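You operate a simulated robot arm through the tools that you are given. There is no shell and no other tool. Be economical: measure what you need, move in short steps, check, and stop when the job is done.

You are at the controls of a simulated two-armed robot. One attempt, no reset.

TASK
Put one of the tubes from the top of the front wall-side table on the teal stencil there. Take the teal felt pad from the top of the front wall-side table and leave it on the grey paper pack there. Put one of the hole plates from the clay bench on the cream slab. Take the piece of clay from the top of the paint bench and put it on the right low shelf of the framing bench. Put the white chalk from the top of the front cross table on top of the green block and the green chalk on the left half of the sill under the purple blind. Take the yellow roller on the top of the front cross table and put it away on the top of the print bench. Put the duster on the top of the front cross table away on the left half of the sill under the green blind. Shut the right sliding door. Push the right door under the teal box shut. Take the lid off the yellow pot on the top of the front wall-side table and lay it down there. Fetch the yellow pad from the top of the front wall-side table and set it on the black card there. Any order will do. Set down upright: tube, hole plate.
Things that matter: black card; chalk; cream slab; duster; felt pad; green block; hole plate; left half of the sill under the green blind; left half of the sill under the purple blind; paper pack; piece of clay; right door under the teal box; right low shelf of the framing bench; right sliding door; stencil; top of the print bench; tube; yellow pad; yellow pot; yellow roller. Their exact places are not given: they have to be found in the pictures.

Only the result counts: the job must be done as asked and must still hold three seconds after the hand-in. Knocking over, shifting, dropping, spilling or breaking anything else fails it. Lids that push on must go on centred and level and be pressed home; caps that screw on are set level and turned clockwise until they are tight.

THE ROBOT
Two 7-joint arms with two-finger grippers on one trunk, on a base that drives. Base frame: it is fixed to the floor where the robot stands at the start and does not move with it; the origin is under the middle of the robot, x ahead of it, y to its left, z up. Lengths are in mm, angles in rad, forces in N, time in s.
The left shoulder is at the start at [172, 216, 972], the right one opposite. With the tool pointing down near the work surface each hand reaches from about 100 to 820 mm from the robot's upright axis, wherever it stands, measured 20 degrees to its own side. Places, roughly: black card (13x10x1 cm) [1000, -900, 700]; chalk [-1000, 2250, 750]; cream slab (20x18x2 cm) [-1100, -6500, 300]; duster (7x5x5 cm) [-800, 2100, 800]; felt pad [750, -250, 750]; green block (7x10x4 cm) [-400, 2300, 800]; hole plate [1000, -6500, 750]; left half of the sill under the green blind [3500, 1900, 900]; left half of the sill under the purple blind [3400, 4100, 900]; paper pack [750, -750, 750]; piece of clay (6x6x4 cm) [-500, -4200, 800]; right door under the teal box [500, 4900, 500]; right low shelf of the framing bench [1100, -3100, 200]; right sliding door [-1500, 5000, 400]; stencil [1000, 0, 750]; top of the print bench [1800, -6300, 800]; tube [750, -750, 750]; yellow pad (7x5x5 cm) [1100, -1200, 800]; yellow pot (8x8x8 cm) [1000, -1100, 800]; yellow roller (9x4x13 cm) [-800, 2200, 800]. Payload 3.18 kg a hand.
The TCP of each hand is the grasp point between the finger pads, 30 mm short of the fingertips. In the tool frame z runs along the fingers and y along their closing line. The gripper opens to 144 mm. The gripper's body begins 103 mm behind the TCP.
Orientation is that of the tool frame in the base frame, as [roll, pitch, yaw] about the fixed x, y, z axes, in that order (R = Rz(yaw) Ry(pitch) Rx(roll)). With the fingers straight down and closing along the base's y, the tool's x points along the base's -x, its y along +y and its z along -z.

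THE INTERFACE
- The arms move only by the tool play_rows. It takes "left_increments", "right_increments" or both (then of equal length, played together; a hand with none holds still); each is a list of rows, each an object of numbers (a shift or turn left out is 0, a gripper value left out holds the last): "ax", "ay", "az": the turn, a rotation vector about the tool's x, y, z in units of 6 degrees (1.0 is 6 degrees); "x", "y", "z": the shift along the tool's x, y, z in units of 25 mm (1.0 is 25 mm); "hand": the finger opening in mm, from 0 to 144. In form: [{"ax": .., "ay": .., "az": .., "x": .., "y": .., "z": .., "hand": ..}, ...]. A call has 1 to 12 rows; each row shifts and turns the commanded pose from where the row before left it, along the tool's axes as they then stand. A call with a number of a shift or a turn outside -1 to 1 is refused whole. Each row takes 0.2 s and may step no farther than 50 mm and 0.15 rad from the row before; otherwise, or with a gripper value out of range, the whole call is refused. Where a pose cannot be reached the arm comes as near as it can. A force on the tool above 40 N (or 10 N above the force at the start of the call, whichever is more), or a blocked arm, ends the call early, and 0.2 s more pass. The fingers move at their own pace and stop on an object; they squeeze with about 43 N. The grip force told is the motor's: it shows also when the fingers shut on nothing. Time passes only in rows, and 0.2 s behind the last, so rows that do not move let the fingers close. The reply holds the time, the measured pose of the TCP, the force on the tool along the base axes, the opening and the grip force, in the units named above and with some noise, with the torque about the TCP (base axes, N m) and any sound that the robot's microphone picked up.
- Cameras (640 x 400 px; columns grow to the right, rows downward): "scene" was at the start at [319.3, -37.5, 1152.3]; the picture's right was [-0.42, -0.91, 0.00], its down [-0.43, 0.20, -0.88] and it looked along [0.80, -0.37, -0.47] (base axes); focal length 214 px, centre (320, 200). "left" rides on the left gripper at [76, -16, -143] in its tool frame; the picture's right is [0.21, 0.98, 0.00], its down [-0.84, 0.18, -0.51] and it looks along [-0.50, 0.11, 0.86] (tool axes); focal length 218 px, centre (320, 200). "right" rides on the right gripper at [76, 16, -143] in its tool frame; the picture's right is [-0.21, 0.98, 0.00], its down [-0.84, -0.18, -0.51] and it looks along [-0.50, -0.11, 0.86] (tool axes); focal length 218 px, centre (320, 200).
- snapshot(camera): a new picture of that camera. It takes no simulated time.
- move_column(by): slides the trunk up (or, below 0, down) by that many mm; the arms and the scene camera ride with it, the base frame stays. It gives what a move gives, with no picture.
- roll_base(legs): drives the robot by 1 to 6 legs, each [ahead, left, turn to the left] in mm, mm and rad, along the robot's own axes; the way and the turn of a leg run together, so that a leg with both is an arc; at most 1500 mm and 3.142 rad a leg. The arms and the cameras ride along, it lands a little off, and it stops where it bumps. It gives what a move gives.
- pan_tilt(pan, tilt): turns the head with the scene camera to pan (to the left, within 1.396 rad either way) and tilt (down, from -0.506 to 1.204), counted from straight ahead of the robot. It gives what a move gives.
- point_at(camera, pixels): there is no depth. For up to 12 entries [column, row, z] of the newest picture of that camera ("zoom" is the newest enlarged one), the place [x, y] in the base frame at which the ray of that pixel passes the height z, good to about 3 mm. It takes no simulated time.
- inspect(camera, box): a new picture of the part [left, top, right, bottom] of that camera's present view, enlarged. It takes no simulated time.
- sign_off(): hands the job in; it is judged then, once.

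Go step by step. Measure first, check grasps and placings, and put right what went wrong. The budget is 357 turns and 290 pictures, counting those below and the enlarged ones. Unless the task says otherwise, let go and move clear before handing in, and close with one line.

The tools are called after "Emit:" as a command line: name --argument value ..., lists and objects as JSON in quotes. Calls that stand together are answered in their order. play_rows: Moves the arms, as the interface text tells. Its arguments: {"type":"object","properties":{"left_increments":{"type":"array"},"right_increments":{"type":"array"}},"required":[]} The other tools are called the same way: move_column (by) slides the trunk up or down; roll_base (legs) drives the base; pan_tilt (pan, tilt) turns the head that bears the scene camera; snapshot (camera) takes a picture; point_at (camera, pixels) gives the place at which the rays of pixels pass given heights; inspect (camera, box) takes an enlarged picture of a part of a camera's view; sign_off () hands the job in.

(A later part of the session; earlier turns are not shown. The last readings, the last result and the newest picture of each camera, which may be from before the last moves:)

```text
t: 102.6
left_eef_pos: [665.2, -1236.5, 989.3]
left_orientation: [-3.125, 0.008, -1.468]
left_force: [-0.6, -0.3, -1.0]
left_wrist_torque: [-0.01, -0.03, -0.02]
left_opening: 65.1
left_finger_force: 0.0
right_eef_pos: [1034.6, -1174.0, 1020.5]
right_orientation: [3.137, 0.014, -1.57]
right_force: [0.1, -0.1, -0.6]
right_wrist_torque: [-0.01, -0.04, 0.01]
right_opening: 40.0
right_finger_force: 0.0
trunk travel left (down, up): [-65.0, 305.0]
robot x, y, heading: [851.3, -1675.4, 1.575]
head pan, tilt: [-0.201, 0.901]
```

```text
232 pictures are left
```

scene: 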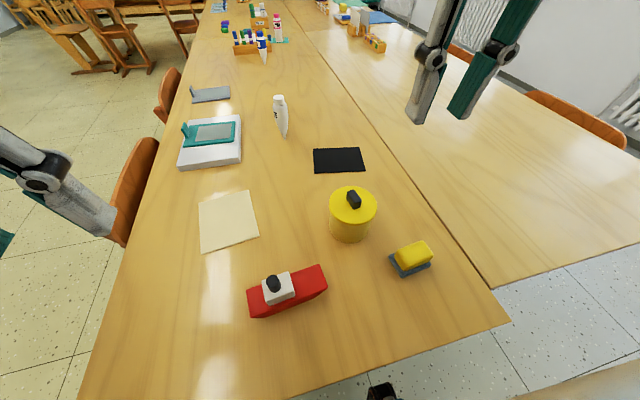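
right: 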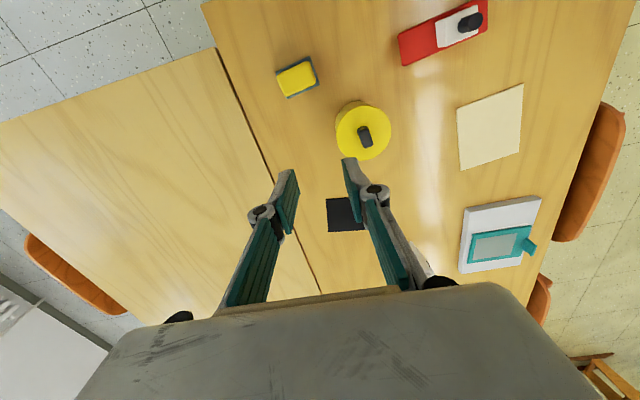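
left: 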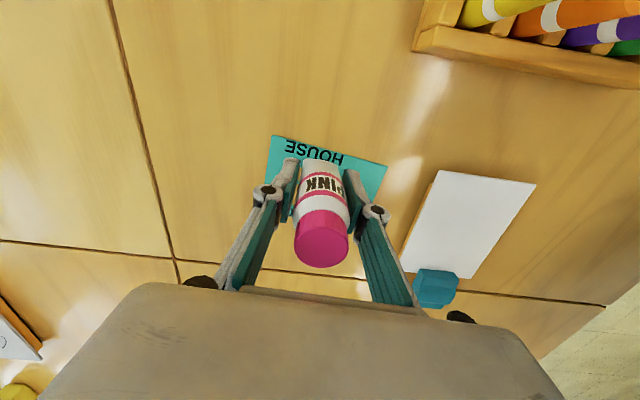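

Emit:
point_at --camera "scene" --pixels '[[354, 193, 840], [354, 193, 850], [354, 193, 860], [414, 252, 780], [414, 252, 790], [411, 272, 740], [314, 150, 740], [361, 147, 740], [366, 171, 740], [314, 173, 740]]'

Emit:
point_at --camera "right" --pixels '[[363, 130, 840], [363, 130, 850], [363, 130, 860], [296, 77, 780], [296, 77, 790]]'

Emit:
inspect --camera "right" --box '[260, 40, 420, 170]'

Emit:
inspect --camera "scene" --box '[310, 170, 450, 290]'

```text
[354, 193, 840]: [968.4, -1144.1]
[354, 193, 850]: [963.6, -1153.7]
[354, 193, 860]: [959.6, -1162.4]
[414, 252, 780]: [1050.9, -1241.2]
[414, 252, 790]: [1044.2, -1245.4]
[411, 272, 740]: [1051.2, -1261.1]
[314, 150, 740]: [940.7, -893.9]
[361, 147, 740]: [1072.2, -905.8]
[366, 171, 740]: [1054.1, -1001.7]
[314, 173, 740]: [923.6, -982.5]
```

```text
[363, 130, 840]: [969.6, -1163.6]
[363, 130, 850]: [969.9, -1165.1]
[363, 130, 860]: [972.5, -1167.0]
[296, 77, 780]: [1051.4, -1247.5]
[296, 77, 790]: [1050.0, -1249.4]
```

```text
3.08 times, centred on (340, 105) of right
```

zoom: 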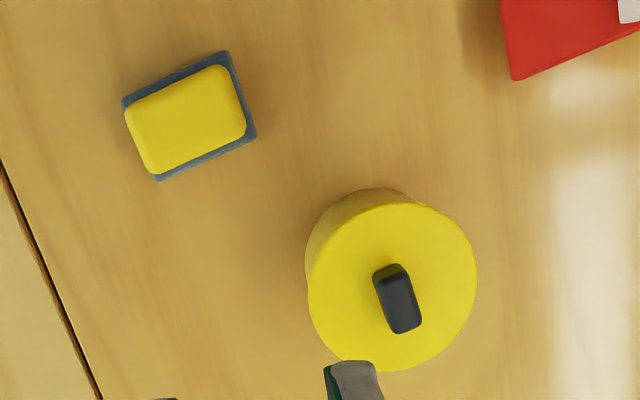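

```text
3.33 times, centred on (380, 230) of scene
```

zoom: 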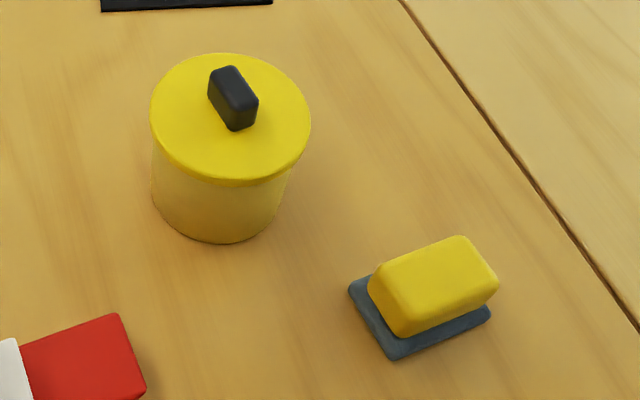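

Pad top centre ≈[1051,-1246,787], long along x; the fingers close along x now. Go down on it with the right hand.

Emit:
play_rows --right_increments '[{"x": 1, "y": -0.68, "hand": 100}, {"x": 1}, {"x": 0.9}, {"z": 1}, {"z": 1}, {"z": 1}, {"z": 1}, {"z": 1}, {"z": 1}]'

Emit:
inspect --camera "right" --box '[220, 90, 420, 230]'

Emit:
point_at --camera "scene" --pixels '[[353.9, 195.5, 850], [353.9, 195.5, 860], [353.9, 195.5, 870]]'

Emit:
point_at --camera "right" --pixels '[[365, 137.5, 850], [365, 137.5, 860], [365, 137.5, 870]]'

```text
t: 104.6
left_eef_pos: [666.4, -1235.7, 989.1]
left_orientation: [-3.125, 0.01, -1.467]
left_force: [0.2, 1.4, 0.4]
left_wrist_torque: [-0.02, -0.02, 0.0]
left_opening: 65.1
left_finger_force: 0.0
right_eef_pos: [1049.6, -1243.4, 867.8]
right_orientation: [3.135, 0.011, -1.569]
right_force: [-0.2, -0.3, -0.6]
right_wrist_torque: [0.01, -0.03, -0.01]
right_opening: 99.6
right_finger_force: 0.0
trunk travel left (down, up): [-65.0, 305.0]
robot x, y, heading: [851.0, -1675.4, 1.58]
head pan, tilt: [-0.201, 0.901]
```

```text
2.86 times, centred on (320, 160) of right
```

zoom: 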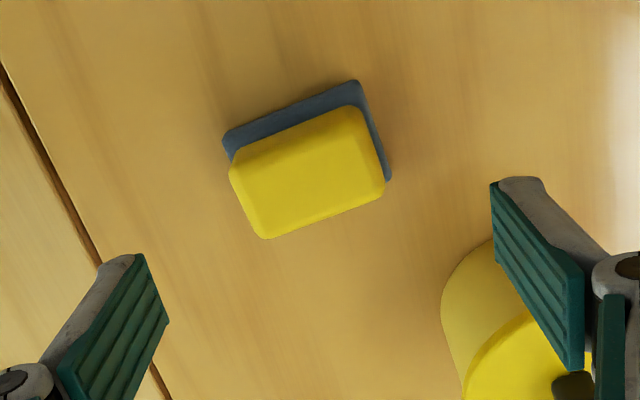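

```text
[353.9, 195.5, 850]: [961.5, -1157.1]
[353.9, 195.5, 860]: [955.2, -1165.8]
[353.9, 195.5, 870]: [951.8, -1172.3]
```

```text
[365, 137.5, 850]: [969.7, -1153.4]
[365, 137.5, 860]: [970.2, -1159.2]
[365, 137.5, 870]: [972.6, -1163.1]
```

Emit:
point_at --camera "zoom" --pixels '[[308, 172, 788], [232, 180, 788], [385, 180, 788], [360, 110, 785], [260, 235, 785]]'

Emit:
play_rows --right_increments '[{"z": 1}, {"z": 1}, {"z": 1}, {}]'

Emit:
inspect --camera "right" --box '[220, 90, 420, 230]'

```text
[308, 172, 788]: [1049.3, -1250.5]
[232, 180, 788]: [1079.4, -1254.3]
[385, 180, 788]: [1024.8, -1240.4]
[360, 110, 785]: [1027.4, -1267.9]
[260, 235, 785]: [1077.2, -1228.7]
```

```text
t: 105.6
left_eef_pos: [667.3, -1235.7, 989.8]
left_orientation: [-3.125, 0.011, -1.467]
left_force: [-0.2, -0.9, -0.5]
left_wrist_torque: [0.01, 0.03, 0.01]
left_opening: 64.9
left_finger_force: 0.1
right_eef_pos: [1048.9, -1242.9, 792.7]
right_orientation: [3.136, 0.013, -1.569]
right_force: [-0.1, -1.2, -0.5]
right_wrist_torque: [-0.01, -0.01, -0.02]
right_opening: 99.9
right_finger_force: 0.1
trunk travel left (down, up): [-65.0, 305.0]
robot x, y, heading: [853.1, -1677.5, 1.574]
head pan, tilt: [-0.201, 0.901]
```

```text
2.86 times, centred on (320, 160) of right
```

zoom: 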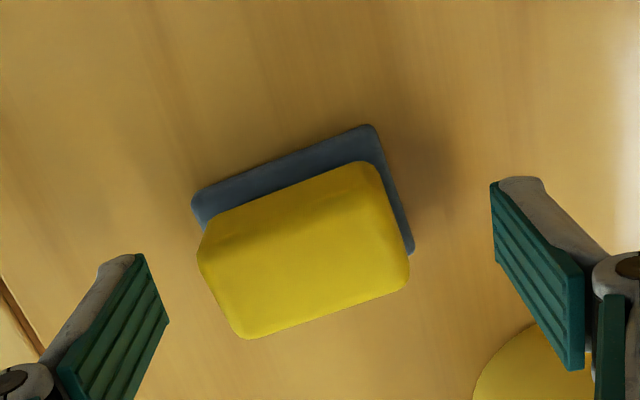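

Emit:
play_rows --right_increments '[{"x": 0.25, "y": -0.04}, {"z": 0.2}, {"hand": 0}, {}, {}]'

Emit:
play_rows --right_increments '[{"z": -1}, {"z": -1}, {"z": -1}, {"z": -1}]'

Emit:
snapshot --camera "right"

```text
t: 106.8
left_eef_pos: [666.6, -1236.4, 990.1]
left_orientation: [-3.127, 0.008, -1.469]
left_force: [0.8, -0.2, -0.4]
left_wrist_torque: [0.0, 0.01, 0.02]
left_opening: 64.8
left_finger_force: 0.1
right_eef_pos: [1049.3, -1244.7, 790.4]
right_orientation: [3.136, 0.01, -1.567]
right_force: [0.5, 0.3, 0.8]
right_wrist_torque: [0.0, -0.01, 0.03]
right_opening: 58.1
right_finger_force: 42.8
right hand out of reach, approached as far as the arm can: row 1
trunk travel left (down, up): [-65.0, 305.0]
robot x, y, heading: [851.1, -1676.0, 1.574]
head pan, tilt: [-0.201, 0.901]
```

```text
t: 107.8
left_eef_pos: [666.2, -1237.2, 989.6]
left_orientation: [-3.126, 0.01, -1.469]
left_force: [-0.5, 0.5, 0.8]
left_wrist_torque: [-0.02, 0.02, 0.02]
left_opening: 65.1
left_finger_force: 0.1
right_eef_pos: [1049.6, -1247.6, 889.5]
right_orientation: [3.137, 0.015, -1.569]
right_force: [-0.8, -0.8, -0.3]
right_wrist_torque: [0.04, -0.02, -0.01]
right_opening: 57.7
right_finger_force: 42.5
trunk travel left (down, up): [-65.0, 305.0]
robot x, y, heading: [852.1, -1678.1, 1.579]
head pan, tilt: [-0.201, 0.901]
```

```text
227 pictures are left
```

right: 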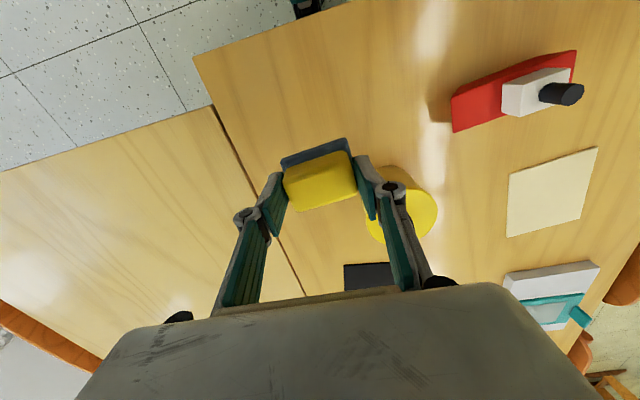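

Pad held. Carry it over the pot's right side to the black card centre [998,-946].

Emit:
play_rows --right_increments '[{"z": -1}, {"z": -1, "x": -1}, {"x": -1}, {"x": -1}, {"x": -1}, {"x": -1}, {"x": -1}, {"x": -1}, {"x": -1, "y": 0.5}, {"x": -1, "y": 0.5}, {"x": -1, "y": 0.5}, {"x": -1, "y": 0.5}]'

Emit:
snapshot --camera "right"

Emit:
snapshot --camera "scene"

```text
t: 110.4
left_eef_pos: [665.2, -1236.4, 989.5]
left_orientation: [-3.126, 0.009, -1.466]
left_force: [0.4, 0.3, 0.2]
left_wrist_torque: [-0.01, -0.03, 0.0]
left_opening: 64.8
left_finger_force: 0.1
right_eef_pos: [998.6, -971.2, 941.7]
right_orientation: [3.136, 0.015, -1.57]
right_force: [-0.5, 1.0, -0.5]
right_wrist_torque: [0.0, -0.01, -0.03]
right_opening: 57.1
right_finger_force: 43.0
trunk travel left (down, up): [-65.0, 305.0]
robot x, y, heading: [854.6, -1674.3, 1.58]
head pan, tilt: [-0.201, 0.901]
```

```text
226 pictures are left
```

right: 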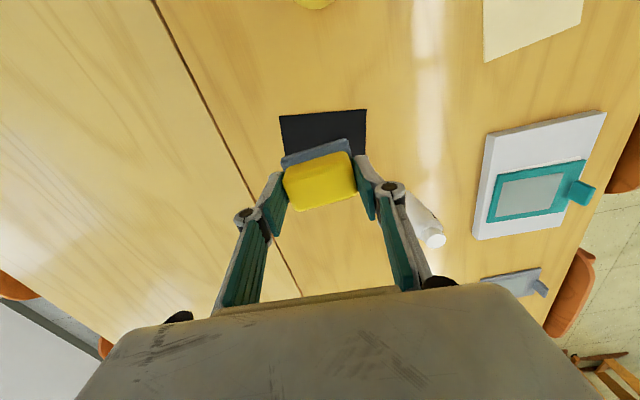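

```text
225 pictures are left
```

scene: 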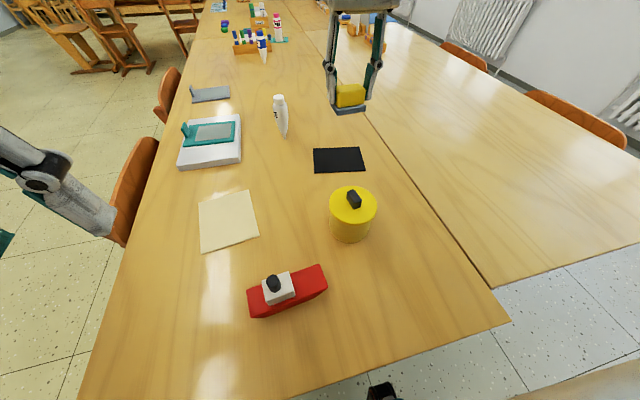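

Emit:
point_at --camera "right" --pixels '[[280, 116, 741], [366, 110, 741], [362, 160, 741], [425, 210, 800]]'

Emit:
point_at --camera "scene" --pixels '[[284, 137, 740], [279, 97, 850], [314, 150, 741], [361, 147, 741], [366, 171, 741], [314, 173, 741]]'

```text
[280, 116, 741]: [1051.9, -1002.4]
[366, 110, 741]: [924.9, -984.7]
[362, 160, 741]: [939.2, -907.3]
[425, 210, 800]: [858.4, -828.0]
```

```text
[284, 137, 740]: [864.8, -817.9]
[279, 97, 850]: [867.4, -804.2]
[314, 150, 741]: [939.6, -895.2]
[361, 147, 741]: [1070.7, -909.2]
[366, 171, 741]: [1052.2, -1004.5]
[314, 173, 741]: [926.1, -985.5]
```

Emit:
play_rows --right_increments '[{"x": -1}, {"z": 1}, {"z": 1}, {"z": 1}, {"z": 1}, {"z": 1}, {"z": 0.7}, {}]'

Emit:
inspect --camera "scene" --box '[260, 80, 420, 210]'

```text
t: 112.2
left_eef_pos: [665.5, -1237.2, 990.4]
left_orientation: [-3.127, 0.011, -1.469]
left_force: [-0.1, 0.3, 0.2]
left_wrist_torque: [-0.02, -0.01, 0.0]
left_opening: 64.8
left_finger_force: 0.0
right_eef_pos: [999.2, -946.6, 800.7]
right_orientation: [3.136, 0.014, -1.568]
right_force: [0.0, 0.1, 0.2]
right_wrist_torque: [-0.02, 0.0, -0.01]
right_opening: 56.5
right_finger_force: 42.9
trunk travel left (down, up): [-65.0, 305.0]
robot x, y, heading: [849.5, -1677.4, 1.576]
head pan, tilt: [-0.201, 0.901]
```

```text
3.08 times, centred on (340, 145) of scene
```

zoom: 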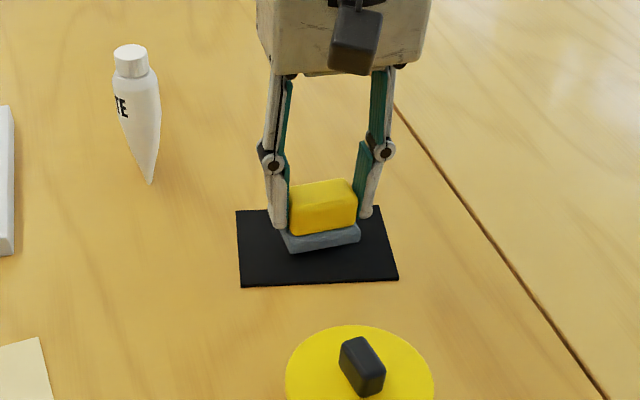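

Emit:
play_rows --right_increments '[{"z": 0.15}, {"z": 0.12}, {"z": 0.08}]'

```text
t: 113.0
left_eef_pos: [665.8, -1237.1, 990.2]
left_orientation: [-3.126, 0.012, -1.468]
left_force: [0.2, -0.1, -0.2]
left_wrist_torque: [0.04, 0.0, 0.0]
left_opening: 64.8
left_finger_force: 0.0
right_eef_pos: [998.4, -946.4, 793.3]
right_orientation: [3.135, 0.015, -1.57]
right_force: [-0.5, 0.8, 1.5]
right_wrist_torque: [0.0, -0.05, 0.04]
right_opening: 56.6
right_finger_force: 42.9
trunk travel left (down, up): [-65.0, 305.0]
robot x, y, heading: [850.5, -1673.9, 1.575]
head pan, tilt: [-0.201, 0.901]
```

Contact. Release and rise.

Emit:
play_rows --right_increments '[{"z": 0.04}, {"hand": 62}, {"hand": 90}, {}, {"z": -1}, {"z": -1}, {"z": -1}, {"z": -1}, {"z": -1}, {"z": -1}]'

Emit:
inspect --camera "scene" --box '[260, 80, 420, 210]'

```text
t: 115.2
left_eef_pos: [665.7, -1238.1, 988.0]
left_orientation: [-3.128, 0.011, -1.467]
left_force: [-1.3, 0.7, 0.3]
left_wrist_torque: [0.01, 0.01, 0.01]
left_opening: 64.8
left_finger_force: 0.1
right_eef_pos: [998.6, -947.5, 942.3]
right_orientation: [3.137, 0.016, -1.569]
right_force: [0.8, 0.3, 0.5]
right_wrist_torque: [0.01, -0.02, 0.01]
right_opening: 90.1
right_finger_force: 0.0
trunk travel left (down, up): [-65.0, 305.0]
robot x, y, heading: [852.4, -1676.0, 1.574]
head pan, tilt: [-0.201, 0.901]
```

```text
3.08 times, centred on (340, 145) of scene
```

zoom: 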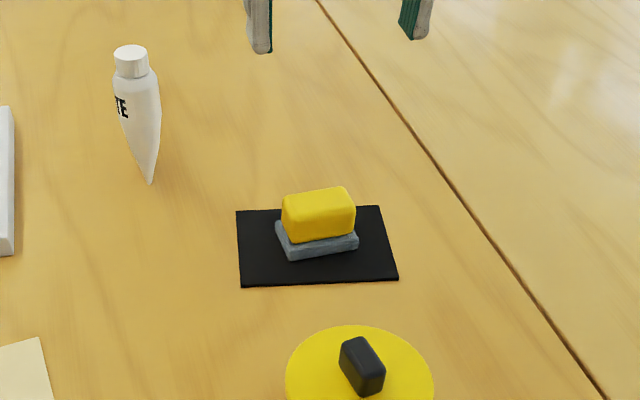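

Pad is on the card. Now over the pot lid's handle.

Emit:
play_rows --right_increments '[{"x": 1, "y": 0.16}, {"x": 1, "y": 0.16}, {"x": 1, "y": 0.16}, {"x": 1, "y": 0.16}, {"x": 1, "y": 0.16}, {"x": 1, "y": 0.16}, {"x": 1, "y": 0.16}, {"x": 1, "y": 0.16}, {"x": 0.2, "hand": 60}]'

Emit:
inspect --camera "right" --box '[220, 90, 420, 230]'

Emit:
point_at --camera "zoom" --pixels '[[320, 150, 850], [320, 200, 850]]'

```text
t: 117.2
left_eef_pos: [666.2, -1237.0, 989.8]
left_orientation: [-3.126, 0.009, -1.468]
left_force: [-0.1, 1.0, -0.5]
left_wrist_torque: [-0.01, -0.01, -0.04]
left_opening: 64.8
left_finger_force: 0.0
right_eef_pos: [967.6, -1153.1, 938.7]
right_orientation: [3.136, 0.013, -1.568]
right_force: [-0.4, -0.7, 0.0]
right_wrist_torque: [0.0, -0.01, -0.02]
right_opening: 60.0
right_finger_force: 0.1
trunk travel left (down, up): [-65.0, 305.0]
robot x, y, heading: [850.5, -1673.9, 1.577]
head pan, tilt: [-0.201, 0.901]
```

```text
2.86 times, centred on (320, 160) of right
```

zoom: 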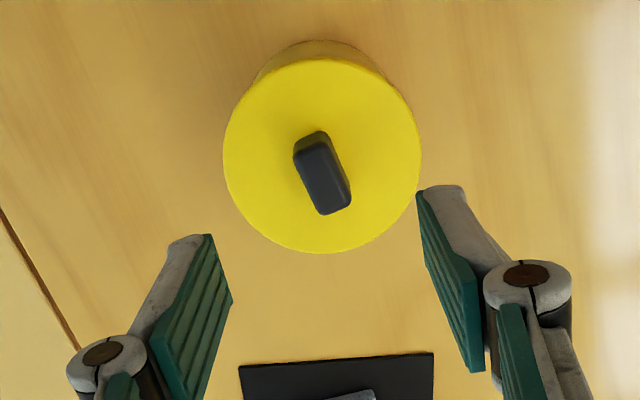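

```text
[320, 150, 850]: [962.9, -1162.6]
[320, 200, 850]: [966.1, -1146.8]
```

Emit:
play_rows --right_increments '[{"az": -1, "y": 0.15}, {"az": -1}, {"az": -1}, {"z": 1}, {"z": 1}, {"z": 1}]'

Emit:
inspect --camera "right" --box '[220, 90, 420, 230]'

Emit:
inspect --camera "scene" --box '[280, 130, 440, 260]'

```text
t: 118.6
left_eef_pos: [666.4, -1236.0, 988.5]
left_orientation: [-3.126, 0.008, -1.467]
left_force: [0.1, -0.5, -0.3]
left_wrist_torque: [-0.01, -0.01, -0.01]
left_opening: 65.2
left_finger_force: 0.1
right_eef_pos: [963.9, -1151.3, 862.3]
right_orientation: [3.14, 0.015, -1.256]
right_force: [0.3, 0.1, -0.4]
right_wrist_torque: [0.03, -0.03, 0.01]
right_opening: 59.8
right_finger_force: 0.1
trunk travel left (down, up): [-65.0, 305.0]
robot x, y, heading: [852.7, -1675.6, 1.571]
head pan, tilt: [-0.201, 0.901]
```

```text
2.86 times, centred on (320, 160) of right
```

zoom: 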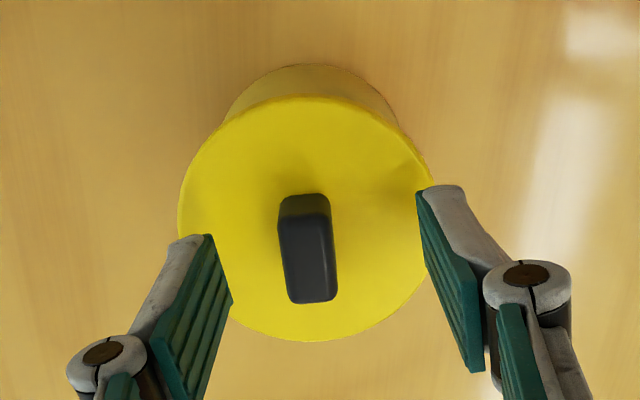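

```text
3.08 times, centred on (360, 195) of scene
```

zoom: 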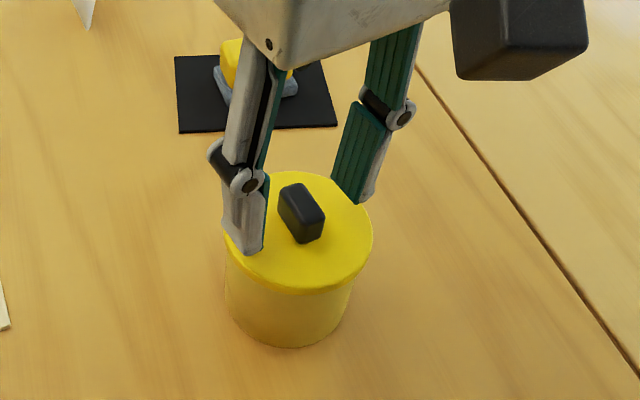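

Emit:
play_rows --right_increments '[{"z": 0.12, "y": 0.06}, {"z": 0.08}]'

Emit:
play_rows --right_increments '[{"hand": 0}, {}, {}]'

```text
t: 119.2
left_eef_pos: [667.2, -1237.2, 989.3]
left_orientation: [-3.127, 0.01, -1.468]
left_force: [-0.5, 0.0, 0.2]
left_wrist_torque: [0.0, -0.02, -0.03]
left_opening: 65.1
left_finger_force: 0.0
right_eef_pos: [962.5, -1152.4, 857.7]
right_orientation: [3.14, 0.015, -1.255]
right_force: [-0.1, 0.5, -0.1]
right_wrist_torque: [-0.02, 0.03, 0.02]
right_opening: 60.1
right_finger_force: 0.0
trunk travel left (down, up): [-65.0, 305.0]
robot x, y, heading: [850.8, -1678.7, 1.575]
head pan, tilt: [-0.201, 0.901]
```

```text
t: 120.0
left_eef_pos: [666.3, -1235.8, 988.7]
left_orientation: [-3.125, 0.009, -1.469]
left_force: [-0.1, -0.2, 0.7]
left_wrist_torque: [0.02, 0.0, 0.02]
left_opening: 65.1
left_finger_force: 0.1
right_eef_pos: [961.7, -1152.8, 859.6]
right_orientation: [3.14, 0.014, -1.255]
right_force: [2.3, 1.2, -0.4]
right_wrist_torque: [0.07, -0.14, 0.04]
right_opening: 14.7
right_finger_force: 43.0
trunk travel left (down, up): [-65.0, 305.0]
robot x, y, heading: [849.8, -1677.1, 1.575]
head pan, tilt: [-0.201, 0.901]
heard: snap
```

Handle gripped at 14.7 mm. Lift slowly.

Emit:
play_rows --right_increments '[{"z": -0.3}, {"z": -0.4}, {"z": -0.5}, {"z": -1}, {"z": -1}]'

Emit:
snapshot --camera "scene"

```text
t: 121.2
left_eef_pos: [666.7, -1236.3, 988.1]
left_orientation: [-3.126, 0.01, -1.467]
left_force: [0.7, -0.2, 1.0]
left_wrist_torque: [-0.01, 0.01, 0.01]
left_opening: 64.8
left_finger_force: 0.1
right_eef_pos: [962.4, -1153.6, 939.9]
right_orientation: [3.14, 0.017, -1.255]
right_force: [-0.2, 1.0, 0.3]
right_wrist_torque: [-0.01, 0.0, 0.0]
right_opening: 14.6
right_finger_force: 42.8
trunk travel left (down, up): [-65.0, 305.0]
robot x, y, heading: [852.1, -1673.1, 1.579]
head pan, tilt: [-0.201, 0.901]
```

```text
219 pictures are left
```

scene: 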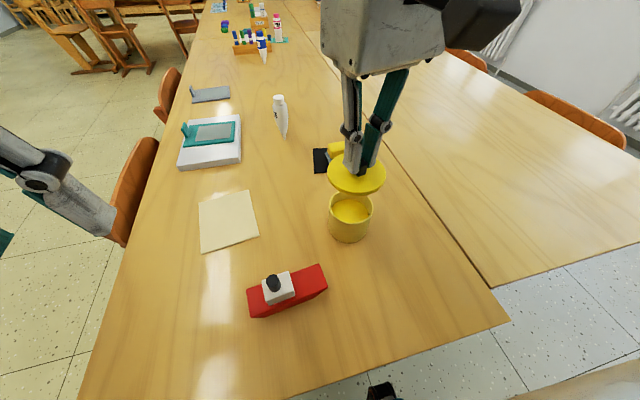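

Lid is off. Lay it at the free spot near [1048,-1240].

Emit:
play_rows --right_increments '[{"x": 0.86, "y": -0.44}, {"x": 0.86, "y": -0.44}, {"x": 0.86, "y": -0.44}, {"x": 0.86, "y": -0.44}, {"x": 0.85, "y": -0.42}, {"z": 1}, {"z": 1}, {"z": 1}, {"z": 1}, {"z": 1}, {"z": 0.4}]'

Emit:
inspect --camera "scene" --box '[330, 160, 490, 300]'

```text
t: 123.6
left_eef_pos: [665.0, -1238.0, 990.0]
left_orientation: [-3.125, 0.01, -1.47]
left_force: [0.7, -0.1, -0.4]
left_wrist_torque: [0.03, -0.02, -0.01]
left_opening: 65.0
left_finger_force: 0.0
right_eef_pos: [1044.8, -1236.1, 800.9]
right_orientation: [-3.141, 0.014, -1.253]
right_force: [-0.1, -0.1, -0.4]
right_wrist_torque: [-0.01, 0.0, 0.04]
right_opening: 14.9
right_finger_force: 43.1
trunk travel left (down, up): [-65.0, 305.0]
robot x, y, heading: [851.3, -1675.0, 1.58]
head pan, tilt: [-0.201, 0.901]
```

```text
2.86 times, centred on (410, 230) of scene
```

zoom: 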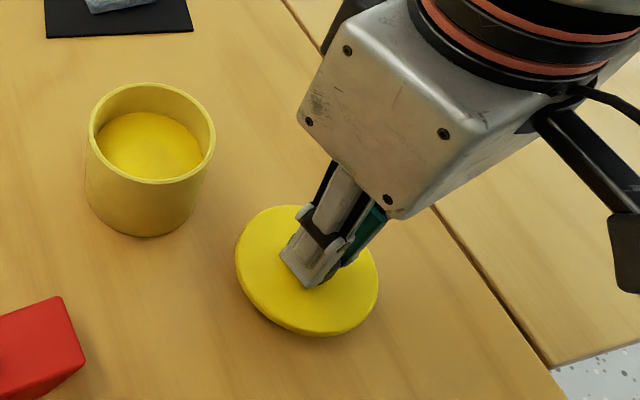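

Emit:
play_rows --right_increments '[{"z": 0.2}, {"z": 0.15}]'

Emit:
play_rows --right_increments '[{"z": 0.12}, {"z": 0.12}]'

```text
t: 124.2
left_eef_pos: [666.2, -1236.9, 988.9]
left_orientation: [-3.126, 0.011, -1.469]
left_force: [-0.4, 1.2, 0.9]
left_wrist_torque: [0.0, 0.01, -0.01]
left_opening: 64.9
left_finger_force: 0.1
right_eef_pos: [1047.3, -1236.1, 793.2]
right_orientation: [3.141, 0.016, -1.255]
right_force: [0.6, 0.2, -0.1]
right_wrist_torque: [0.0, 0.03, 0.01]
right_opening: 14.5
right_finger_force: 43.4
trunk travel left (down, up): [-65.0, 305.0]
robot x, y, heading: [849.8, -1674.5, 1.576]
head pan, tilt: [-0.201, 0.901]
```

```text
t: 124.8
left_eef_pos: [664.4, -1237.2, 990.6]
left_orientation: [-3.125, 0.012, -1.469]
left_force: [-0.1, 0.1, 0.4]
left_wrist_torque: [-0.02, -0.03, -0.01]
left_opening: 64.9
left_finger_force: 0.2
right_eef_pos: [1045.4, -1235.3, 789.9]
right_orientation: [-3.141, 0.018, -1.258]
right_force: [4.3, 0.2, 19.3]
right_wrist_torque: [0.16, -0.04, -0.03]
right_opening: 14.5
right_finger_force: 43.1
trunk travel left (down, up): [-65.0, 305.0]
robot x, y, heading: [849.1, -1673.0, 1.575]
head pan, tilt: [-0.201, 0.901]
```

Contact at 19 N. Open and rise.

Emit:
play_rows --right_increments '[{"z": -0.05}, {"hand": 22}, {"hand": 50}, {}, {"z": -1}, {"z": -1}, {"z": -1}, {"z": -1}, {"z": -1}, {"z": -1}, {"z": -1}, {"z": -1}]'

Emit:
snapshot --camera "scene"

```text
t: 127.4
left_eef_pos: [666.1, -1238.4, 989.9]
left_orientation: [-3.125, 0.01, -1.468]
left_force: [0.5, 0.2, -0.2]
left_wrist_torque: [0.0, 0.02, 0.0]
left_opening: 64.8
left_finger_force: 0.0
right_eef_pos: [1047.5, -1239.6, 988.5]
right_orientation: [3.139, 0.014, -1.254]
right_force: [-1.3, -0.5, 0.7]
right_wrist_torque: [0.04, 0.01, 0.02]
right_opening: 50.1
right_finger_force: 0.1
trunk travel left (down, up): [-65.0, 305.0]
robot x, y, heading: [851.6, -1675.3, 1.571]
head pan, tilt: [-0.201, 0.901]
```

```text
217 pictures are left
```

scene: 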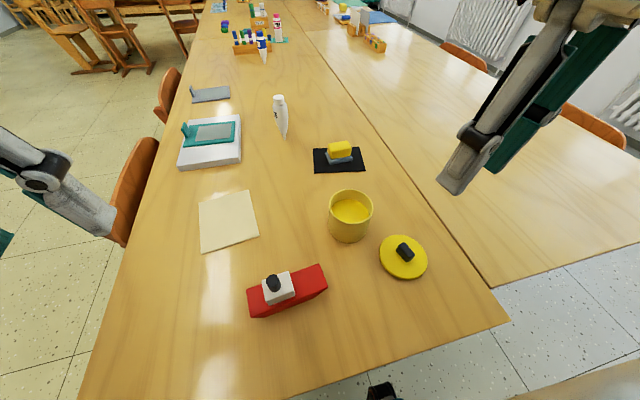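

Everything on this table is done. Now drive back round the plinth and north to the cross table.

Emit:
play_rows --right_increments '[{"az": 1}, {"az": 1}, {"az": 1}, {"z": -1}, {"z": -0.3}]'

Emit:
roll_base --legs '[[-330, 0, 0], [0, 130, 0], [0, 0, 0.785], [1120, 0, 0], [0, 0, -0.785], [1300, 0, 0]]'

Emit:
pan_tilt --pan 0.0 --tilt 0.3

Emit:
snapshot --camera "scene"

```text
t: 128.6
left_eef_pos: [664.7, -1238.0, 988.1]
left_orientation: [-3.127, 0.008, -1.468]
left_force: [0.3, -0.3, 0.1]
left_wrist_torque: [0.01, 0.0, 0.01]
left_opening: 65.2
left_finger_force: 0.0
right_eef_pos: [1048.0, -1238.6, 1021.1]
right_orientation: [3.135, 0.015, -1.569]
right_force: [-0.3, 0.6, -0.6]
right_wrist_torque: [0.01, -0.01, 0.01]
right_opening: 50.1
right_finger_force: 0.0
trunk travel left (down, up): [-65.0, 305.0]
robot x, y, heading: [854.1, -1671.8, 1.572]
head pan, tilt: [-0.201, 0.901]
```

```text
t: 147.7
left_eef_pos: [-262.5, 515.7, 989.3]
left_orientation: [-3.127, 0.007, -1.464]
left_force: [0.5, 0.0, 0.2]
left_wrist_torque: [-0.04, 0.0, -0.01]
left_opening: 65.1
left_finger_force: 0.0
right_eef_pos: [118.8, 512.3, 1020.6]
right_orientation: [3.137, 0.014, -1.567]
right_force: [0.6, -1.3, -0.7]
right_wrist_torque: [0.01, 0.0, 0.01]
right_opening: 50.1
right_finger_force: 0.1
trunk travel left (down, up): [-65.0, 305.0]
robot x, y, heading: [-80.2, 78.4, 1.578]
head pan, tilt: [-0.201, 0.901]
```

```text
t: 148.7
left_eef_pos: [-265.1, 516.2, 988.5]
left_orientation: [-3.126, 0.008, -1.463]
left_force: [-0.2, -1.2, 0.6]
left_wrist_torque: [0.0, -0.02, -0.01]
left_opening: 64.9
left_finger_force: 0.0
right_eef_pos: [117.9, 513.9, 1020.1]
right_orientation: [3.136, 0.014, -1.568]
right_force: [0.9, 0.0, -0.1]
right_wrist_torque: [-0.01, -0.03, 0.02]
right_opening: 50.1
right_finger_force: 0.0
trunk travel left (down, up): [-65.0, 305.0]
robot x, y, heading: [-76.0, 75.8, 1.579]
head pan, tilt: [0.0, 0.3]
```

```text
216 pictures are left
```

scene: 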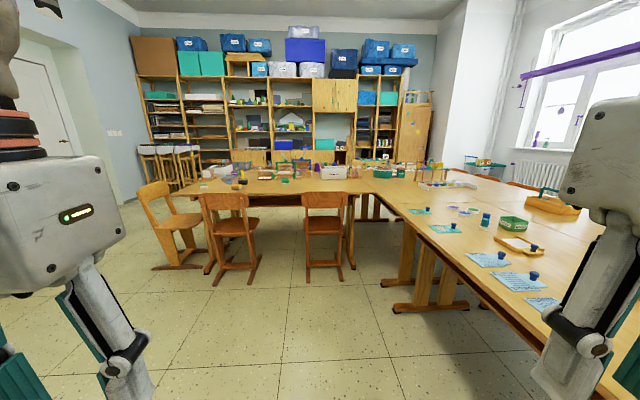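

Emit:
roll_base --legs '[[700, 100, 0]]'

Emit:
pan_tilt --pan 0.25 --tilt 0.45

Emit:
snapshot --camera "scene"

```text
t: 152.6
left_eef_pos: [-371.0, 1218.0, 988.7]
left_orientation: [-3.126, 0.008, -1.462]
left_force: [-0.7, -0.2, 0.2]
left_wrist_torque: [0.01, -0.01, 0.0]
left_opening: 65.2
left_finger_force: 0.1
right_eef_pos: [12.6, 1218.9, 1021.3]
right_orientation: [3.136, 0.015, -1.563]
right_force: [-0.6, 0.5, -0.7]
right_wrist_torque: [-0.02, -0.01, 0.01]
right_opening: 50.2
right_finger_force: 0.1
trunk travel left (down, up): [-65.0, 305.0]
robot x, y, heading: [-184.8, 776.9, 1.577]
head pan, tilt: [0.0, 0.3]
```

```text
t: 153.4
left_eef_pos: [-370.8, 1217.8, 989.1]
left_orientation: [-3.126, 0.011, -1.463]
left_force: [0.7, 0.0, 0.1]
left_wrist_torque: [0.04, 0.02, 0.02]
left_opening: 65.0
left_finger_force: 0.1
right_eef_pos: [11.6, 1217.8, 1019.5]
right_orientation: [3.136, 0.015, -1.564]
right_force: [0.2, 0.3, -0.6]
right_wrist_torque: [-0.02, 0.0, 0.01]
right_opening: 49.9
right_finger_force: 0.1
trunk travel left (down, up): [-65.0, 305.0]
robot x, y, heading: [-181.6, 781.6, 1.576]
head pan, tilt: [0.25, 0.45]
```

```text
215 pictures are left
```

scene: 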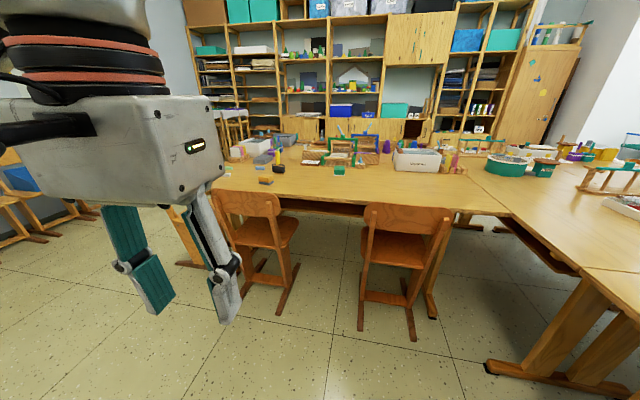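

Emit:
inspect --camera "scene" --box '[210, 120, 400, 210]'

Emit:
point_at --camera "scene" --pixels '[[265, 183, 740], [340, 174, 740], [220, 193, 740], [370, 215, 740], [215, 210, 740], [250, 313, 0], [297, 263, 0], [360, 330, 0], [415, 340, 0], [435, 315, 0], [180, 262, 0], [275, 170, 740]]'

Emit:
pan_tilt --pan 0.9 --tilt 0.4

Emit:
snapshot --camera "scene"

```text
3.37 times, centred on (305, 165) of scene
```

zoom: 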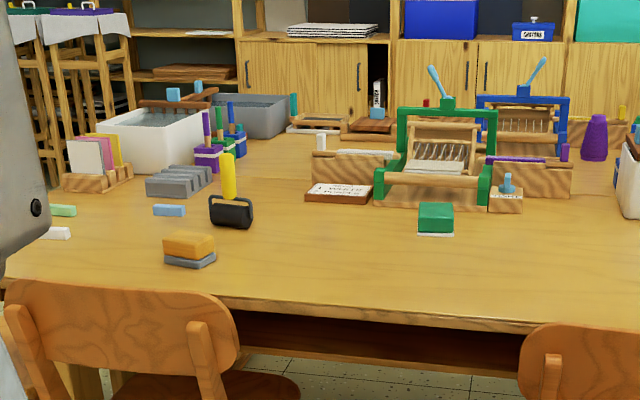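

```text
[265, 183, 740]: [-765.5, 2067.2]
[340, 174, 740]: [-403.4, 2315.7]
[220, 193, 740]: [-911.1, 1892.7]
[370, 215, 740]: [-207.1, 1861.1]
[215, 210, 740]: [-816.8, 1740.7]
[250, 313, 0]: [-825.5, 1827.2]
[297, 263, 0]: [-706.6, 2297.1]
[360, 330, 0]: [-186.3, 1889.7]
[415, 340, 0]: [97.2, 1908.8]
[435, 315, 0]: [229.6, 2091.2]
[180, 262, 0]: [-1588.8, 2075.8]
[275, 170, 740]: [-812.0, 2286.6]
```

```text
t: 154.4
left_eef_pos: [-371.1, 1219.2, 989.3]
left_orientation: [-3.125, 0.008, -1.462]
left_force: [-0.5, 0.3, -0.8]
left_wrist_torque: [0.04, 0.03, -0.02]
left_opening: 64.7
left_finger_force: 0.0
right_eef_pos: [10.6, 1217.6, 1020.3]
right_orientation: [3.137, 0.014, -1.566]
right_force: [0.6, -0.1, -0.5]
right_wrist_torque: [-0.03, 0.0, -0.01]
right_opening: 49.9
right_finger_force: 0.0
trunk travel left (down, up): [-65.0, 305.0]
robot x, y, heading: [-185.5, 780.0, 1.579]
head pan, tilt: [0.901, 0.4]
```

```text
213 pictures are left
```

scene: 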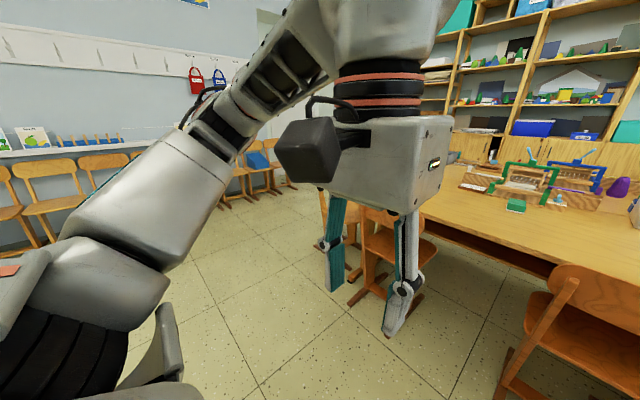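

Duster, chalks, roller and green block are all on the front cross table; two chairs stand before it. I'll drive to the gap between the chairs, staying short of their feet.

Emit:
roll_base --legs '[[620, 228, 0]]'

Emit:
pan_tilt --pan 0.0 --tilt 0.85

Emit:
snapshot --camera "scene"

Emit:
snapshot --camera "left"

```text
t: 158.1
left_eef_pos: [-600.9, 1838.3, 989.5]
left_orientation: [-3.125, 0.009, -1.47]
left_force: [0.5, -0.1, -0.3]
left_wrist_torque: [-0.04, -0.03, 0.02]
left_opening: 64.9
left_finger_force: 0.2
right_eef_pos: [-217.8, 1834.3, 1019.9]
right_orientation: [3.136, 0.014, -1.569]
right_force: [0.2, -0.1, 0.3]
right_wrist_torque: [-0.02, -0.02, -0.02]
right_opening: 50.1
right_finger_force: 0.0
trunk travel left (down, up): [-65.0, 305.0]
robot x, y, heading: [-418.0, 1397.6, 1.58]
head pan, tilt: [0.901, 0.4]
```

```text
t: 159.3
left_eef_pos: [-599.6, 1836.7, 988.6]
left_orientation: [-3.127, 0.01, -1.471]
left_force: [0.3, 0.6, -0.8]
left_wrist_torque: [-0.03, -0.01, -0.02]
left_opening: 65.0
left_finger_force: 0.1
right_eef_pos: [-217.9, 1833.6, 1020.9]
right_orientation: [3.135, 0.013, -1.572]
right_force: [-0.4, 0.3, 0.1]
right_wrist_torque: [-0.02, 0.01, 0.03]
right_opening: 50.2
right_finger_force: 0.0
trunk travel left (down, up): [-65.0, 305.0]
robot x, y, heading: [-416.8, 1395.8, 1.573]
head pan, tilt: [0.0, 0.85]
```

```text
212 pictures are left
```

scene: 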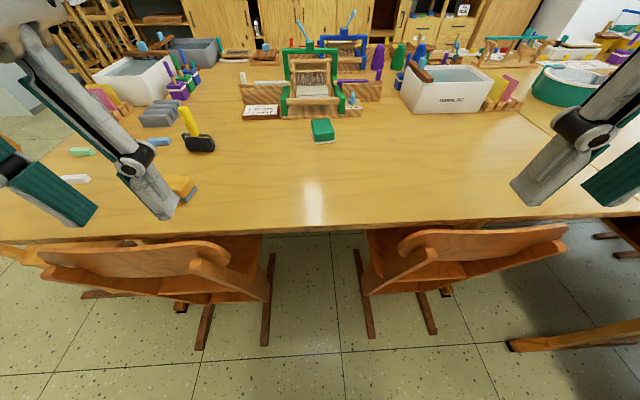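

```text
211 pictures are left
```

left: 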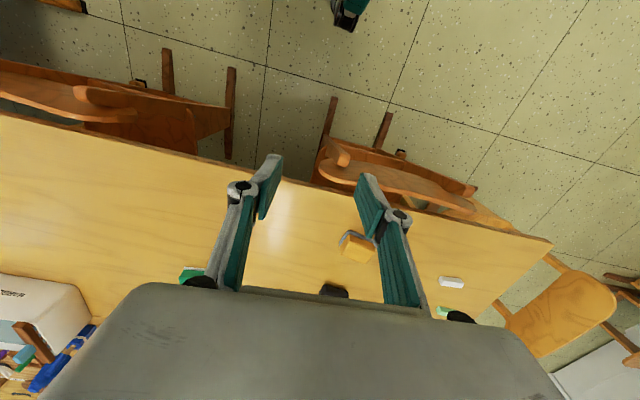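

Emit:
point_at --camera "scene" --pixels '[[265, 346, 0], [371, 339, 0], [205, 350, 0], [240, 275, 600], [385, 265, 600], [195, 265, 700], [405, 240, 780], [315, 228, 740], [323, 130, 790], [323, 142, 745], [75, 178, 745], [82, 152, 745]]'

Emit:
inspect --camera "scene" --box '[20, 80, 240, 220]'

Emit:
inspect --camera "scene" --box '[270, 90, 380, 160]'

```text
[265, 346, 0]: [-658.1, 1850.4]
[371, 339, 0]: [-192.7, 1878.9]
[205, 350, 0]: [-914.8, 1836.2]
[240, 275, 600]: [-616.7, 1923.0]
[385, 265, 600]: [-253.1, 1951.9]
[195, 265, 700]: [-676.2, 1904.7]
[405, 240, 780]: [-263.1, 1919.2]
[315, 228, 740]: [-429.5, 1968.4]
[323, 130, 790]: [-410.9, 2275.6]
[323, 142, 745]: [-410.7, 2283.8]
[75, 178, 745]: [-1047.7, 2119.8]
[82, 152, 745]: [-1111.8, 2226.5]
```

```text
2.86 times, centred on (130, 150) of scene
```

zoom: 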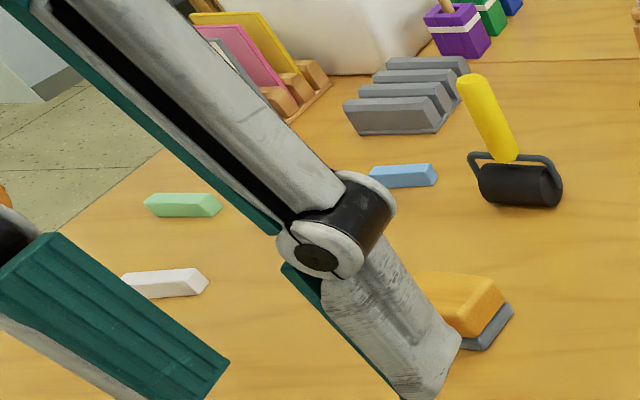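

```text
5.71 times, centred on (325, 125) of scene
```

zoom: 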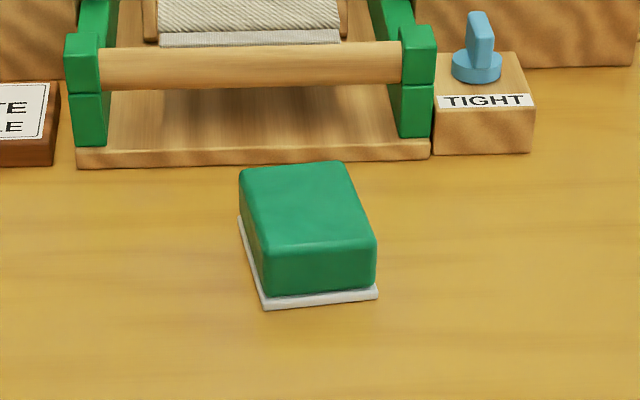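

All within reach from axis ≈[-628,1550]. Move there (feet of chairs begin at y 1850), then look with the left camera.

Emit:
roll_base --legs '[[0, 211, 0], [150, 0, 0]]'

Emit:
play_rows --left_increments '[{"y": 1, "hand": 80}, {"y": 1}, {"y": 1}, {"y": 1}, {"y": 1}, {"y": 1}, {"y": 0.5}]'

Emit:
snapshot --camera "left"

Emit:
pan_tilt --pan 0.3 --tilt 0.85

Emit:
snapshot --camera "scene"

```text
t: 162.7
left_eef_pos: [-812.6, 1987.0, 988.9]
left_orientation: [-3.127, 0.011, -1.468]
left_force: [0.3, -0.2, 0.2]
left_wrist_torque: [-0.01, -0.02, -0.01]
left_opening: 65.3
left_finger_force: 0.1
right_eef_pos: [-430.7, 1984.4, 1020.3]
right_orientation: [3.136, 0.013, -1.571]
right_force: [0.6, 1.2, 0.4]
right_wrist_torque: [-0.02, 0.01, -0.02]
right_opening: 50.0
right_finger_force: 0.0
trunk travel left (down, up): [-65.0, 305.0]
robot x, y, heading: [-630.0, 1547.6, 1.575]
head pan, tilt: [0.0, 0.85]
```

```text
t: 164.3
left_eef_pos: [-975.6, 1970.7, 986.7]
left_orientation: [-3.126, 0.012, -1.469]
left_force: [-0.5, 0.1, 0.0]
left_wrist_torque: [-0.01, -0.03, 0.02]
left_opening: 80.1
left_finger_force: 0.0
right_eef_pos: [-430.1, 1983.2, 1022.2]
right_orientation: [3.136, 0.015, -1.571]
right_force: [0.5, 0.1, -0.2]
right_wrist_torque: [0.01, -0.03, -0.01]
right_opening: 50.1
right_finger_force: 0.1
trunk travel left (down, up): [-65.0, 305.0]
robot x, y, heading: [-621.8, 1549.2, 1.58]
head pan, tilt: [0.0, 0.85]
```

```text
208 pictures are left
```

left: 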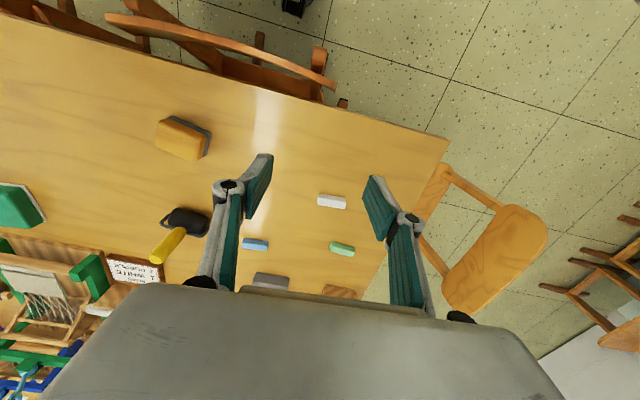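

```text
t: 165.1
left_eef_pos: [-974.7, 1969.8, 988.3]
left_orientation: [-3.126, 0.011, -1.468]
left_force: [0.0, 0.5, 0.4]
left_wrist_torque: [-0.01, 0.01, 0.0]
left_opening: 80.2
left_finger_force: 0.2
right_eef_pos: [-431.4, 1984.1, 1020.2]
right_orientation: [3.135, 0.013, -1.569]
right_force: [0.6, 0.4, 0.6]
right_wrist_torque: [-0.01, -0.01, 0.0]
right_opening: 49.8
right_finger_force: 0.1
trunk travel left (down, up): [-65.0, 305.0]
robot x, y, heading: [-630.1, 1551.5, 1.576]
head pan, tilt: [0.3, 0.85]
```

```text
207 pictures are left
```

scene: 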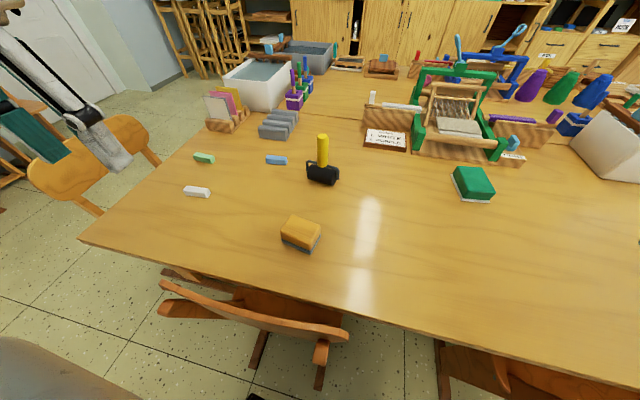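

Emit:
point_at --camera "scene" --pixels '[[196, 191, 757], [184, 190, 757], [209, 193, 757], [204, 157, 757], [301, 230, 787], [323, 170, 780], [322, 140, 860], [473, 180, 785], [456, 170, 785], [493, 178, 785]]'

Emit:
point_at --camera "left" --pixels '[[332, 202, 757], [318, 200, 757], [346, 203, 757], [342, 248, 757], [181, 138, 787], [190, 215, 780]]'

Emit:
inspect --camera "left" --box '[290, 170, 380, 270]'

```text
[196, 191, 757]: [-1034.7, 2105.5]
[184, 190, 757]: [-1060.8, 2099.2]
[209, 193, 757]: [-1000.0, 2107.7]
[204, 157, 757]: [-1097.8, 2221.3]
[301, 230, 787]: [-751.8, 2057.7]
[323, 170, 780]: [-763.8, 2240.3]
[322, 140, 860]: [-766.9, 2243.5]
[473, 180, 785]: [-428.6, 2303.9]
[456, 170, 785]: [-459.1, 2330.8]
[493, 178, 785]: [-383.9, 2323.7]
```

```text
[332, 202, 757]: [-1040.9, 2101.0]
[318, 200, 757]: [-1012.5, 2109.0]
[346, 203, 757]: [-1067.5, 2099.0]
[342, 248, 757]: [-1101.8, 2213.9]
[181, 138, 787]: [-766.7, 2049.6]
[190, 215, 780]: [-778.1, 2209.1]
```

```text
4.00 times, centred on (335, 220) of left
```

zoom: 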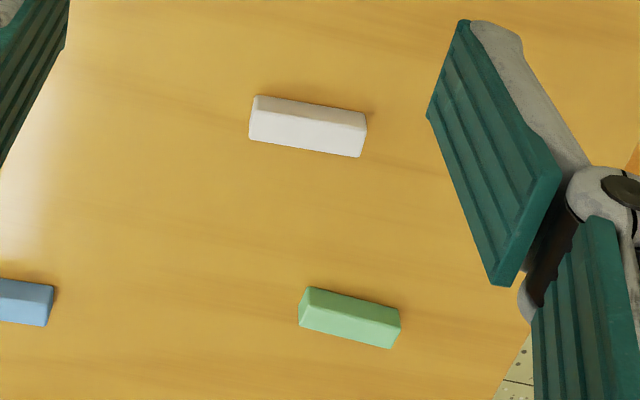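

White chalk ≈[-1039,2103], along x (+9°). Turn the left hand ~93° so it closes along y, then move above.

Emit:
play_rows --left_increments '[{"az": -1}, {"az": -1}, {"az": -1}, {"az": -1}, {"az": -1}, {"az": -1}, {"az": -1}, {"az": -1}, {"az": -1}, {"az": -1}, {"az": -1}, {"az": -1}]'

Emit:
play_rows --left_increments '[{"az": -1}, {"az": -1}, {"az": -1}, {"az": -0.5}, {"x": -0.85, "y": -0.94}, {"x": -0.85, "y": -0.94}, {"y": -0.94}, {"y": -0.94}, {"y": -0.94}, {"y": -0.96}, {"z": 1}, {"z": 1}]'

Emit:
play_rows --left_increments '[{"z": 1}, {"z": 1}, {"z": 1}, {"z": 1, "hand": 70}]'

Emit:
inspect --camera "left" --box '[220, 90, 420, 230]'

```text
t: 167.7
left_eef_pos: [-975.0, 1969.2, 986.9]
left_orientation: [-3.128, -0.012, -0.211]
left_force: [0.2, -0.3, -0.5]
left_wrist_torque: [-0.01, 0.0, 0.0]
left_opening: 80.1
left_finger_force: 0.1
right_eef_pos: [-431.1, 1983.4, 1020.7]
right_orientation: [3.136, 0.014, -1.568]
right_force: [0.4, -0.1, 0.8]
right_wrist_torque: [0.01, 0.0, 0.03]
right_opening: 50.2
right_finger_force: 0.0
trunk travel left (down, up): [-65.0, 305.0]
robot x, y, heading: [-630.6, 1552.7, 1.575]
head pan, tilt: [0.3, 0.85]
```

```text
t: 170.3
left_eef_pos: [-1038.6, 2102.9, 935.9]
left_orientation: [-3.133, -0.017, 0.156]
left_force: [0.1, 0.4, -0.4]
left_wrist_torque: [0.0, 0.03, 0.02]
left_opening: 80.1
left_finger_force: 0.0
right_eef_pos: [-432.3, 1983.3, 1019.8]
right_orientation: [3.135, 0.014, -1.57]
right_force: [0.0, -0.1, -0.1]
right_wrist_torque: [-0.03, 0.02, -0.02]
right_opening: 50.4
right_finger_force: 0.1
trunk travel left (down, up): [-65.0, 305.0]
robot x, y, heading: [-627.0, 1542.7, 1.573]
head pan, tilt: [0.3, 0.85]
```

```text
t: 171.3
left_eef_pos: [-1036.9, 2105.9, 836.4]
left_orientation: [-3.134, -0.019, 0.157]
left_force: [-0.3, -0.2, 0.2]
left_wrist_torque: [-0.03, 0.02, -0.01]
left_opening: 69.8
left_finger_force: 0.0
right_eef_pos: [-431.0, 1983.8, 1019.5]
right_orientation: [3.136, 0.013, -1.569]
right_force: [0.7, 1.0, 0.0]
right_wrist_torque: [-0.01, -0.04, 0.01]
right_opening: 50.1
right_finger_force: 0.1
trunk travel left (down, up): [-65.0, 305.0]
robot x, y, heading: [-628.3, 1547.6, 1.577]
head pan, tilt: [0.3, 0.85]
```

```text
2.86 times, centred on (320, 160) of left
```

zoom: 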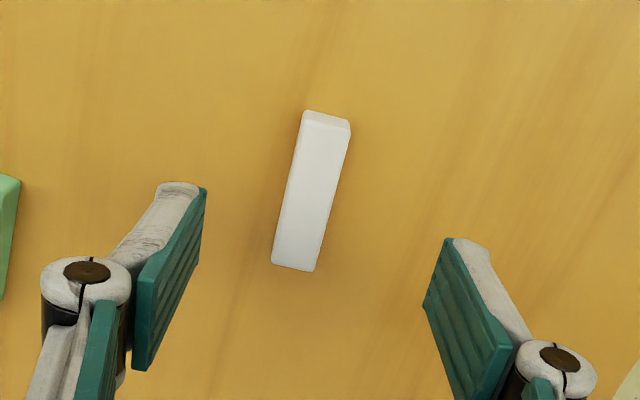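

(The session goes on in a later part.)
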